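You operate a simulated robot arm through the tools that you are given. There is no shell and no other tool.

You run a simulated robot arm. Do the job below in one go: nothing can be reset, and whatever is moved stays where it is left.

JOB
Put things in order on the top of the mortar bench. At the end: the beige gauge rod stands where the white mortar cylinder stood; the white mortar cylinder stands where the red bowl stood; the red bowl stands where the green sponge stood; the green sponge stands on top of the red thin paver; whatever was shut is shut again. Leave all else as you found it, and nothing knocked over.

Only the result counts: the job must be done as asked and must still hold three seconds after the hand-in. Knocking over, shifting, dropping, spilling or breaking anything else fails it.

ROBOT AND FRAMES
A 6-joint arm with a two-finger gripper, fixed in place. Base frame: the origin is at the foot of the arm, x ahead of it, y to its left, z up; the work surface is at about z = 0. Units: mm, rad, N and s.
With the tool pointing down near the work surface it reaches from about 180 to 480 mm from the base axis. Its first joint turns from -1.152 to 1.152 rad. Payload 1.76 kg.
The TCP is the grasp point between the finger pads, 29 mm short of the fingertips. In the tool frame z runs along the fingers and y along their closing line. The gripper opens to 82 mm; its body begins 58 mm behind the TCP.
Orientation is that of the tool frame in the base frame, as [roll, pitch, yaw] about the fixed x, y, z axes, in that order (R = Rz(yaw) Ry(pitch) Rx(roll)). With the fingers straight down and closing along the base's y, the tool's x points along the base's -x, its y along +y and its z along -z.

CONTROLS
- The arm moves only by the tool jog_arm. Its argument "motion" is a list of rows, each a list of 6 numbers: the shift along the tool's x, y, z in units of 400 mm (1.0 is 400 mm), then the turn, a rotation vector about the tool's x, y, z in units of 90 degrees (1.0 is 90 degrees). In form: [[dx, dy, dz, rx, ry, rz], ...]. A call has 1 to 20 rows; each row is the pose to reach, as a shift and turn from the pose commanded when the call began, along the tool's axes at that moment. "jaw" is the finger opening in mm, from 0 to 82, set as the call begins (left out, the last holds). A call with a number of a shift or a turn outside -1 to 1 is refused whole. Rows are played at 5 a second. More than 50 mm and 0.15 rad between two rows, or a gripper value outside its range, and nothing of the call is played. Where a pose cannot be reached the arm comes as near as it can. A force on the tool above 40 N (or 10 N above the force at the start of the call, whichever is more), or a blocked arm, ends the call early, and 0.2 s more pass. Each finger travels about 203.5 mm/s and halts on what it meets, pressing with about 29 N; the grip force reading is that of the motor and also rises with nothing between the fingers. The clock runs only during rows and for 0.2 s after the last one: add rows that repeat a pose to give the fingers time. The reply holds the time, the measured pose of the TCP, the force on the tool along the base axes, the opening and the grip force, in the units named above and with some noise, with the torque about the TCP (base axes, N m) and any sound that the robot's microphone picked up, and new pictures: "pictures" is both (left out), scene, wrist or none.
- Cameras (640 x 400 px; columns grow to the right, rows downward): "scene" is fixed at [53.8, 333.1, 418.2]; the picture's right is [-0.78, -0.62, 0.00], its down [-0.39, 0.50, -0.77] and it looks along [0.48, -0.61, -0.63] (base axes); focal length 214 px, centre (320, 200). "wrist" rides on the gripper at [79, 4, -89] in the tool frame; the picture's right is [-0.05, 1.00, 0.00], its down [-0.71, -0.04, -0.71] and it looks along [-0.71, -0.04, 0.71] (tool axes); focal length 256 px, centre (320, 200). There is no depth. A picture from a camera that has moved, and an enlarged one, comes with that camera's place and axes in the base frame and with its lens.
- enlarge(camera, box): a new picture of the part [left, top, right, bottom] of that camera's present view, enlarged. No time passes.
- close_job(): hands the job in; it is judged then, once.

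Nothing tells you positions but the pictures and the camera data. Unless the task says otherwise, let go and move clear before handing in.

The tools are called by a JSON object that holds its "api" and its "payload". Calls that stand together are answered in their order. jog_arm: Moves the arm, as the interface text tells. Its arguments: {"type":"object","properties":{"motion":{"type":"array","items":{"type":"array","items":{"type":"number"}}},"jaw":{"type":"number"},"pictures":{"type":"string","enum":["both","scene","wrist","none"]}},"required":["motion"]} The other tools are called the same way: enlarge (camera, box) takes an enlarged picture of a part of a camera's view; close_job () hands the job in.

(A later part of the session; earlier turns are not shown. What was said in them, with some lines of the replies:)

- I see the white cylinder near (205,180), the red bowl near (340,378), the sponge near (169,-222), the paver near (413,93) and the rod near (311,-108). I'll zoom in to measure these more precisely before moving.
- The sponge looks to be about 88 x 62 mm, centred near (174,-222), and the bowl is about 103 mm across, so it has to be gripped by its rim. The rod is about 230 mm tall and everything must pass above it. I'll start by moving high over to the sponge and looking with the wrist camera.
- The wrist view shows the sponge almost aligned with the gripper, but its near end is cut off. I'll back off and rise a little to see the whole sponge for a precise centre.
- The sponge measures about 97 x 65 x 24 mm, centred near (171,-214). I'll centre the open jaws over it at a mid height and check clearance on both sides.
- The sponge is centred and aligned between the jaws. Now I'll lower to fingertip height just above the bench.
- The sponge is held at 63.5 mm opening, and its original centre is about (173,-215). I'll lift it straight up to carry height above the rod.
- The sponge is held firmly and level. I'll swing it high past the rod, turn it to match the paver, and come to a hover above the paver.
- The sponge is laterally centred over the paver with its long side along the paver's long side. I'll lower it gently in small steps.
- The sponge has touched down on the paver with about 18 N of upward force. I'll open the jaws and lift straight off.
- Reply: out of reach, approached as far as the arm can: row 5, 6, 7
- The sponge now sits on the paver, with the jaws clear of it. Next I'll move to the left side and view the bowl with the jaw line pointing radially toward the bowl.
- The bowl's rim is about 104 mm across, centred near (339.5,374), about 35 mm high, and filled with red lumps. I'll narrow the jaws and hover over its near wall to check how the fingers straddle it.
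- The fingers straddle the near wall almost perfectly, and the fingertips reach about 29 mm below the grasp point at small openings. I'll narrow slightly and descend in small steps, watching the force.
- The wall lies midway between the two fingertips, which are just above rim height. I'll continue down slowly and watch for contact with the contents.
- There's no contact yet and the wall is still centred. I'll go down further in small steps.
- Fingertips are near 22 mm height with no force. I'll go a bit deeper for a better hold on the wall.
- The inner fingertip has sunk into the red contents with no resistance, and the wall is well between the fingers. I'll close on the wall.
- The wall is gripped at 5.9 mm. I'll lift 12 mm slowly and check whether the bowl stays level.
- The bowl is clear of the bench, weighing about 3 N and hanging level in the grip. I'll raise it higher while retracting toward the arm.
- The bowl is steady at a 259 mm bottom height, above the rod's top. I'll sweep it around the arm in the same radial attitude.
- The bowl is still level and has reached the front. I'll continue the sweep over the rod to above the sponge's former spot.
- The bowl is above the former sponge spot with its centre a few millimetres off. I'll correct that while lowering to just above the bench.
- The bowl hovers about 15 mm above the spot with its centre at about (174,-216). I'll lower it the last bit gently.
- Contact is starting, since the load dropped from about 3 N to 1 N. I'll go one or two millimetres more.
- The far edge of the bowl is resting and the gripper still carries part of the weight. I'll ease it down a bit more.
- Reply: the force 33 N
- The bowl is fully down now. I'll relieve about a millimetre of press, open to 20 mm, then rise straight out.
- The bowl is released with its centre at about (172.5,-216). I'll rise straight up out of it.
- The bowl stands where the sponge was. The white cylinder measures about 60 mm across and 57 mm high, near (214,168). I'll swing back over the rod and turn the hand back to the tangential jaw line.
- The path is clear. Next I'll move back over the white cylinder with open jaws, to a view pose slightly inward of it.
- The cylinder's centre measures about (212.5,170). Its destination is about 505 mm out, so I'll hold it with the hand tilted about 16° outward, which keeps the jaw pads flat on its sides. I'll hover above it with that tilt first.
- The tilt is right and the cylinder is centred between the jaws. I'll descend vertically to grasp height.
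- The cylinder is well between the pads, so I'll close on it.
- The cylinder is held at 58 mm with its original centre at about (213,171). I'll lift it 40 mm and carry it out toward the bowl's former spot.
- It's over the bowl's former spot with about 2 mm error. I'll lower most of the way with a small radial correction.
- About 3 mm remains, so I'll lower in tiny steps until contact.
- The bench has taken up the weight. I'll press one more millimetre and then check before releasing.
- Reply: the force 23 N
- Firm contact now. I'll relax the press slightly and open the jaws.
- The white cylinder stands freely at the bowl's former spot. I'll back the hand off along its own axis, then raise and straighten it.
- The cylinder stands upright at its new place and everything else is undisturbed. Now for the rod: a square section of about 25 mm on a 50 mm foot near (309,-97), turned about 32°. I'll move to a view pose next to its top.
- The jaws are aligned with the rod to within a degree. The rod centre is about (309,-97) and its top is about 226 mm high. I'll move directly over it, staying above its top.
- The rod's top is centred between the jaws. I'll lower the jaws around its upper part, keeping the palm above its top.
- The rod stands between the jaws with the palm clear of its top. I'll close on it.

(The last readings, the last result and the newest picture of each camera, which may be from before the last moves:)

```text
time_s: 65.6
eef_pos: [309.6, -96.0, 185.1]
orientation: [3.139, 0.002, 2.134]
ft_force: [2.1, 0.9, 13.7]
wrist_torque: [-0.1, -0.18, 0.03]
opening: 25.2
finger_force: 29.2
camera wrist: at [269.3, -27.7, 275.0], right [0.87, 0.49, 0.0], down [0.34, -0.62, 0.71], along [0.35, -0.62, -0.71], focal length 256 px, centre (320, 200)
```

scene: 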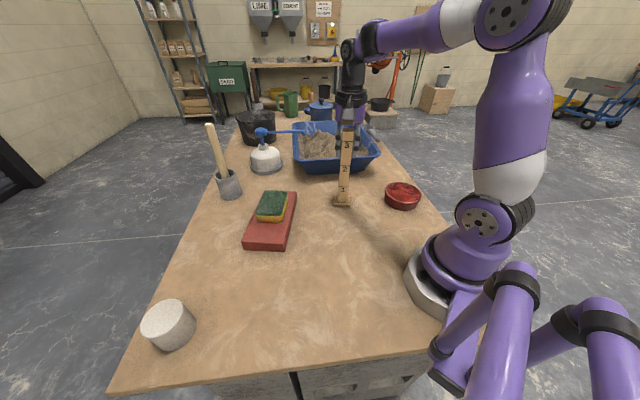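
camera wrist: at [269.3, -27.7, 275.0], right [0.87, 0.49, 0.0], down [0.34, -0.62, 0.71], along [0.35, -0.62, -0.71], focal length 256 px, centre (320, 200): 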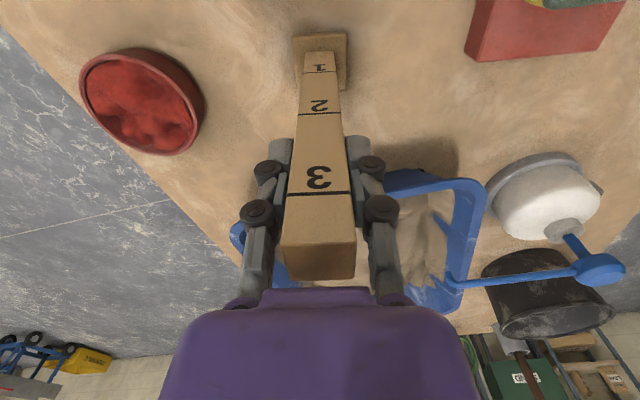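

The rod is gripped at 25 mm. I'll lift it 70 mm, so its foot clears the sponge and paver, and swing it to the cylinder's former spot.

{"api": "jog_arm", "payload": {"motion": [[0, 0, -0.02, 0, 0, 0], [0, 0, -0.07, 0, 0, 0], [0, 0, -0.125, 0, 0, 0], [0, 0, -0.175, 0, 0, 0], [0.0711, 0.0532, -0.175, 0, 0, -0.0692], [0.1461, 0.097, -0.175, 0, 0, -0.1384], [0.2241, 0.1315, -0.175, 0, 0, -0.2076], [0.3038, 0.1567, -0.175, 0, 0, -0.2768], [0.3844, 0.1724, -0.175, 0, 0, -0.346], [0.4639, 0.1812, -0.175, 0, 0, -0.4152], [0.5429, 0.1811, -0.175, 0, 0, -0.4844], [0.6197, 0.1702, -0.175, 0, 0, -0.5536], [0.6936, 0.1533, -0.175, 0, 0, -0.6228], [0.6936, 0.1533, -0.175, 0, 0, -0.6228], [0.6936, 0.1533, -0.175, 0, 0, -0.6228]], "jaw": 10, "pictures": "both"}}

```text
time_s: 68.8
eef_pos: [216.0, 175.2, 253.8]
orientation: [-3.14, 0.0, 3.113]
ft_force: [0.4, 0.4, -1.8]
wrist_torque: [-0.02, 0.0, 0.06]
opening: 25.3
finger_force: 29.3
camera wrist: at [136.7, 180.6, 344.5], right [0.08, 1.0, 0.0], down [0.7, -0.06, 0.71], along [0.71, -0.06, -0.71], focal length 256 px, centre (320, 200)
```

scene: 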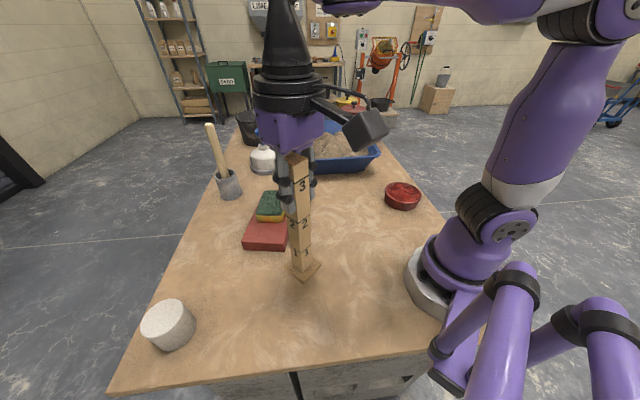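
wrist: 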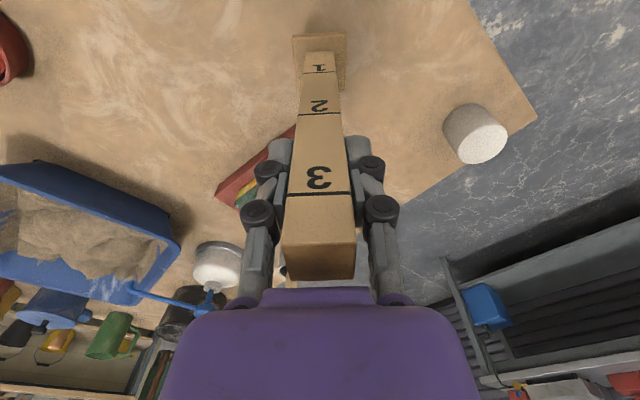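

The rod hangs straight, about 5 mm off the target. I'll correct that and lower to a few millimetres above the bench.

{"api": "jog_arm", "payload": {"motion": [[0.004, -0.006, 0.02, 0, 0, 0], [0.0072, -0.0112, 0.06, 0, 0, 0], [0.0072, -0.0112, 0.105, 0, 0, 0], [0.0072, -0.0112, 0.14, 0, 0, 0], [0.0072, -0.0112, 0.156, 0, 0, 0], [0.0072, -0.0112, 0.156, 0, 0, 0], [0.0072, -0.0112, 0.156, 0, 0, 0]], "jaw": 10, "pictures": "both"}}

{"api": "enlarge", "payload": {"camera": "scene", "box": [240, 140, 380, 310]}}

```text
time_s: 70.4
eef_pos: [210.4, 168.2, 191.7]
orientation: [-3.141, -0.001, 3.114]
ft_force: [-0.1, -0.8, -1.8]
wrist_torque: [0.01, -0.01, 0.01]
opening: 25.2
finger_force: 29.1
camera wrist: at [130.8, 173.7, 282.2], right [0.08, 1.0, 0.0], down [0.7, -0.06, 0.71], along [0.7, -0.06, -0.71], focal length 256 px, centre (320, 200)
```

scene: 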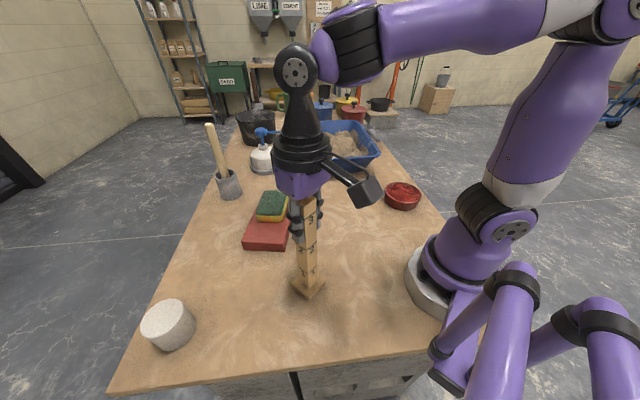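
wrist: 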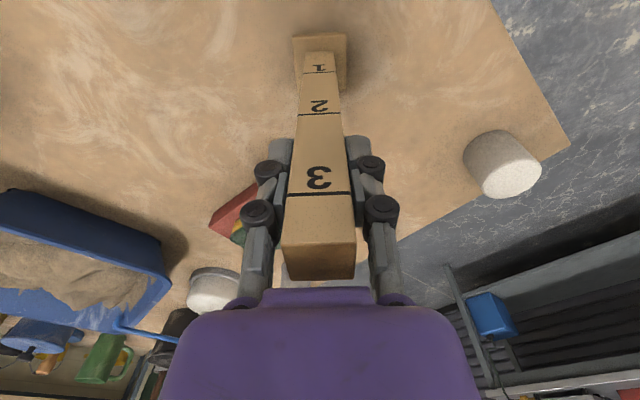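

```text
2.35 times, centred on (310, 225) of scene
camera zoom: at [53.8, 333.1, 418.2], right [-0.78, -0.62, 0.0], down [-0.39, 0.5, -0.77], along [0.48, -0.61, -0.63], focal length 505 px, centre (344, 141)
```

zoom: 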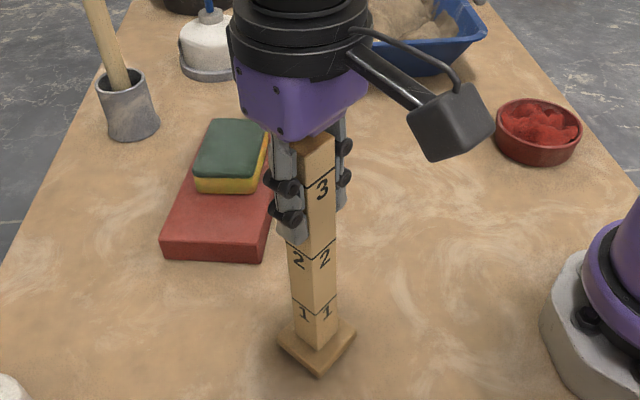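

The rod hovers about 6 mm up, now roughly 4 mm short of the target. I'll apply a small correction and check the pose again.

{"api": "jog_arm", "payload": {"motion": [[-0.0073, 0.007, 0, 0, 0, 0], [-0.0073, 0.007, 0, 0, 0, 0], [-0.0073, 0.007, 0, 0, 0, 0], [-0.0073, 0.007, 0, 0, 0, 0]], "jaw": 10, "pictures": "none"}}

{"api": "jog_arm", "payload": {"motion": [[0, 0, 0, 0, 0, 0]], "jaw": 10, "pictures": "none"}}

```text
time_s: 71.4
eef_pos: [213.5, 169.7, 191.7]
orientation: [3.141, 0.0, 3.113]
ft_force: [-0.9, -0.1, -1.8]
wrist_torque: [-0.01, -0.01, 0.04]
opening: 25.3
finger_force: 28.9
```

```text
time_s: 71.8
eef_pos: [214.3, 169.5, 191.9]
orientation: [-3.141, 0.0, 3.112]
ft_force: [0.0, 0.0, -2.0]
wrist_torque: [0.01, -0.03, 0.02]
opening: 25.5
finger_force: 28.8
```

Now within about 1 mm of the target (213,171). I'll lower in small steps to contact.

{"api": "jog_arm", "payload": {"motion": [[0.001, 0.002, 0.006, 0, 0, 0], [0.001, 0.0025, 0.011, 0, 0, 0], [0.001, 0.0025, 0.011, 0, 0, 0]], "jaw": 10, "pictures": "none"}}

{"api": "jog_arm", "payload": {"motion": [[0, 0, 0.003, 0, 0, 0], [0, 0, 0.003, 0, 0, 0]], "jaw": 10, "pictures": "none"}}

```text
time_s: 72.6
eef_pos: [212.4, 170.5, 188.3]
orientation: [-3.141, -0.001, 3.113]
ft_force: [0.4, 0.1, -2.6]
wrist_torque: [0.03, 0.03, 0.01]
opening: 25.2
finger_force: 28.5
```

```text
time_s: 73.2
eef_pos: [214.0, 170.5, 185.7]
orientation: [3.141, -0.001, 3.113]
ft_force: [-0.1, 0.7, -1.7]
wrist_torque: [0.03, -0.02, -0.02]
opening: 25.4
finger_force: 29.3
```

There's no contact yet, so I'll keep lowering about a millimetre at a time.

{"api": "jog_arm", "payload": {"motion": [[0, 0, 0.003, 0, 0, 0], [0, 0, 0.003, 0, 0, 0]], "jaw": 10, "pictures": "none"}}

```text
time_s: 73.8
eef_pos: [214.6, 170.0, 185.1]
orientation: [-3.14, -0.001, 3.112]
ft_force: [0.0, 0.2, -1.6]
wrist_torque: [0.02, -0.01, -0.02]
opening: 25.4
finger_force: 29.0
```

{"api": "jog_arm", "payload": {"motion": [[0, 0, 0.003, 0, 0, 0], [0, 0, 0.003, 0, 0, 0]], "jaw": 10, "pictures": "none"}}

```text
time_s: 74.4
eef_pos: [213.8, 170.2, 184.0]
orientation: [3.139, 0.002, 3.112]
ft_force: [-1.1, 0.1, 14.5]
wrist_torque: [-0.08, 0.01, 0.0]
opening: 25.6
finger_force: 28.7
```

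The foot is on the bench. I'll ease the press a little and open the jaws evenly.

{"api": "jog_arm", "payload": {"motion": [[0, 0, -0.001, 0, 0, 0], [0, 0, -0.001, 0, 0, 0]], "jaw": 10, "pictures": "none"}}

{"api": "jog_arm", "payload": {"motion": [[0, 0, 0, 0, 0, 0], [0, 0, 0, 0, 0, 0], [0, 0, 0, 0, 0, 0]], "jaw": 60, "pictures": "both"}}

```text
time_s: 75.0
eef_pos: [213.7, 170.1, 185.7]
orientation: [3.14, 0.001, 3.113]
ft_force: [1.9, 1.5, 12.9]
wrist_torque: [0.12, -0.44, 0.03]
opening: 25.2
finger_force: 29.0
```

```text
time_s: 75.8
eef_pos: [214.1, 171.4, 184.7]
orientation: [-3.14, 0.0, 3.112]
ft_force: [0.2, -0.1, 0.9]
wrist_torque: [0.01, 0.02, -0.03]
opening: 60.2
finger_force: 0.0
camera wrist: at [134.0, 176.8, 274.7], right [0.08, 1.0, 0.0], down [0.7, -0.06, 0.71], along [0.7, -0.06, -0.71], focal length 256 px, centre (320, 200)
```

scene: 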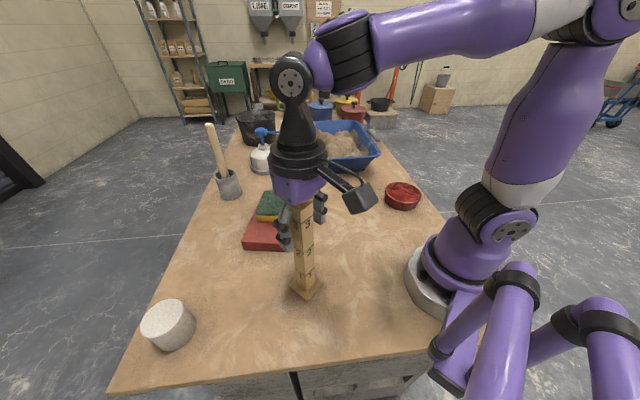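
wrist: 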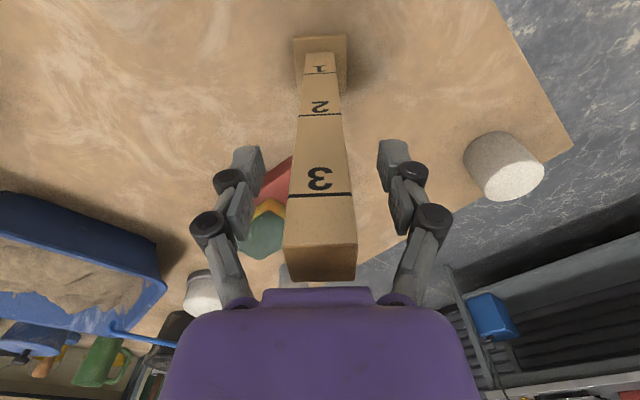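

The rod stands by itself. I'll rise straight up until the fingertips are clear of its top, then move aside for a final look.

{"api": "jog_arm", "payload": {"motion": [[0, 0, -0.03, 0, 0, 0], [0, 0, -0.08, 0, 0, 0], [0, 0, -0.14, 0, 0, 0], [0, 0, -0.2, 0, 0, 0], [0, 0, -0.26, 0, 0, 0], [0, 0, -0.29, 0, 0, 0], [0, 0, -0.29, 0, 0, 0]], "jaw": 60, "pictures": "both"}}

```text
time_s: 77.4
eef_pos: [211.4, 171.1, 303.0]
orientation: [-3.141, -0.001, 3.113]
ft_force: [0.6, 0.1, -0.8]
wrist_torque: [-0.02, -0.01, 0.01]
opening: 60.1
finger_force: 0.0
camera wrist: at [132.2, 177.9, 392.7], right [0.08, 1.0, 0.0], down [0.7, -0.06, 0.71], along [0.71, -0.06, -0.71], focal length 256 px, centre (320, 200)
```

scene: 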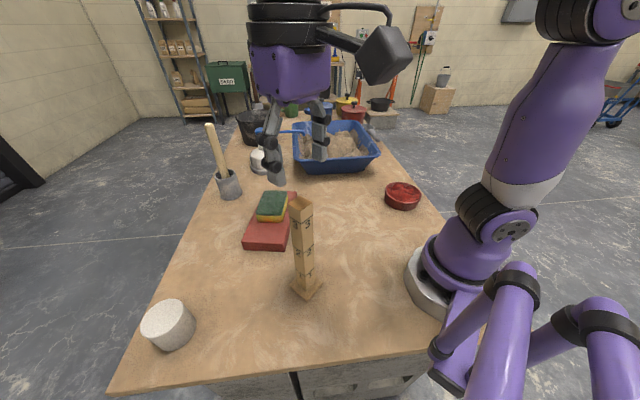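
wrist: 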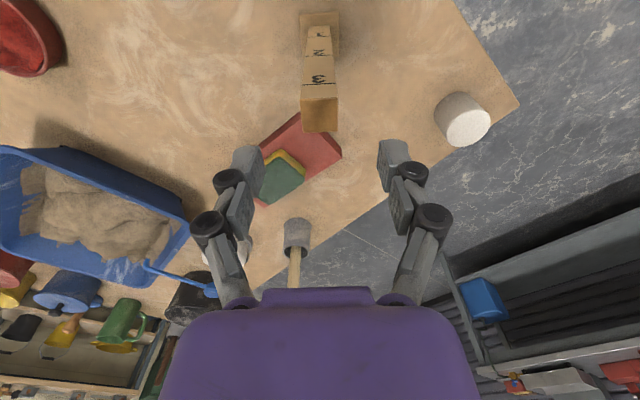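

The rod stands upright with the hand clear above it. I'll move back near the starting pose and check all the positions.

{"api": "jog_arm", "payload": {"motion": [[-0.052, -0.07, 0, 0, 0, 0], [-0.104, -0.14, 0, 0, 0, 0], [-0.156, -0.21, 0, 0, 0, 0], [-0.208, -0.279, 0, 0, 0, 0], [-0.208, -0.279, 0, 0, 0, 0]], "jaw": 82, "pictures": "both"}}

{"api": "enlarge", "payload": {"camera": "scene", "box": [110, 170, 430, 370]}}

{"api": "enlarge", "payload": {"camera": "scene", "box": [200, 90, 440, 260]}}

```text
time_s: 78.6
eef_pos: [295.1, 56.6, 305.4]
orientation: [-3.141, 0.001, 3.113]
ft_force: [-0.5, 0.7, -0.7]
wrist_torque: [0.0, -0.03, 0.04]
opening: 81.7
finger_force: 0.0
camera wrist: at [216.7, 63.3, 396.0], right [0.08, 1.0, 0.0], down [0.7, -0.06, 0.71], along [0.7, -0.06, -0.71], focal length 256 px, centre (320, 200)
```

scene: 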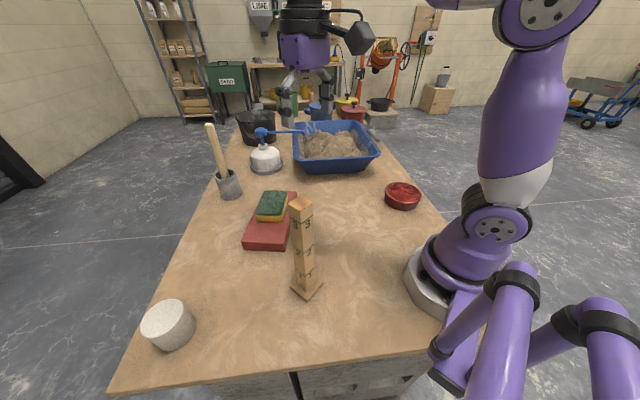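
wrist: 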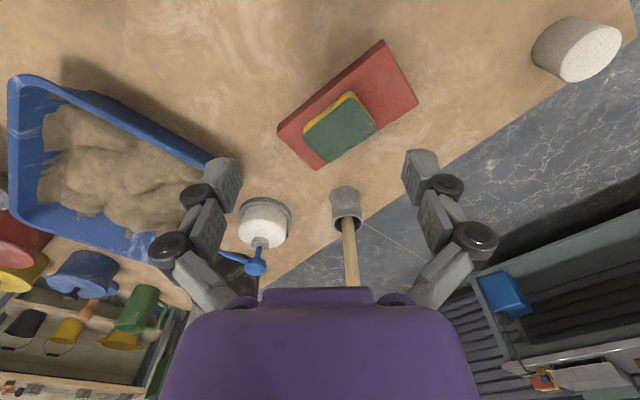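

```text
2.00 times, centred on (270, 270) of scene
camera zoom: at [53.8, 333.1, 418.2], right [-0.78, -0.62, 0.0], down [-0.39, 0.5, -0.77], along [0.48, -0.61, -0.63], focal length 429 px, centre (420, 60)
```

zoom: 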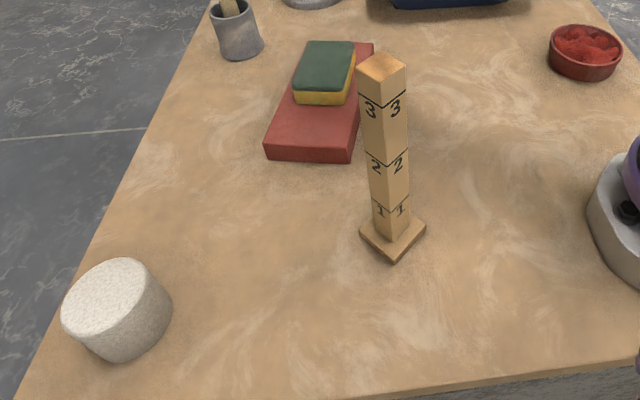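

```text
2.35 times, centred on (320, 175) of scene
camera zoom: at [53.8, 333.1, 418.2], right [-0.78, -0.62, 0.0], down [-0.39, 0.5, -0.77], along [0.48, -0.61, -0.63], focal length 505 px, centre (320, 259)
```

zoom: 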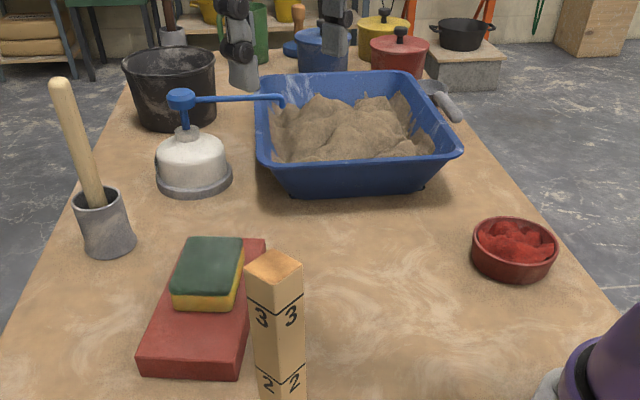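

Everything is in place:
- The sponge lies on the red paver.
- The bowl stands where the sponge was.
- The white cylinder stands where the bowl was.
- The rod stands where the cylinder was.

I opened nothing, nothing fell over, and the hand is clear, so I'm handing in.

{"api": "close_job", "payload": {}}

```text
The job is handed in.
```

The bench is in order and I've handed the job in. No verdict came back beyond "handed in". In the last pictures every item stands upright with the hand well clear:

- **Green sponge:** it lies flat on top of the red thin paver, close to the middle.
- **Red bowl:** it stands where the sponge stood, level and with its contents still in it.
- **White mortar cylinder:** it stands where the red bowl stood.
- **Beige gauge rod:** it stands on its foot where the white cylinder stood.

By the arm's readings and the pictures, the bowl, cylinder and rod are within a few millimetres of the original spots. I had nothing to open, so nothing needed shutting again. In the pictures, nothing else on the bench has moved or been knocked over.
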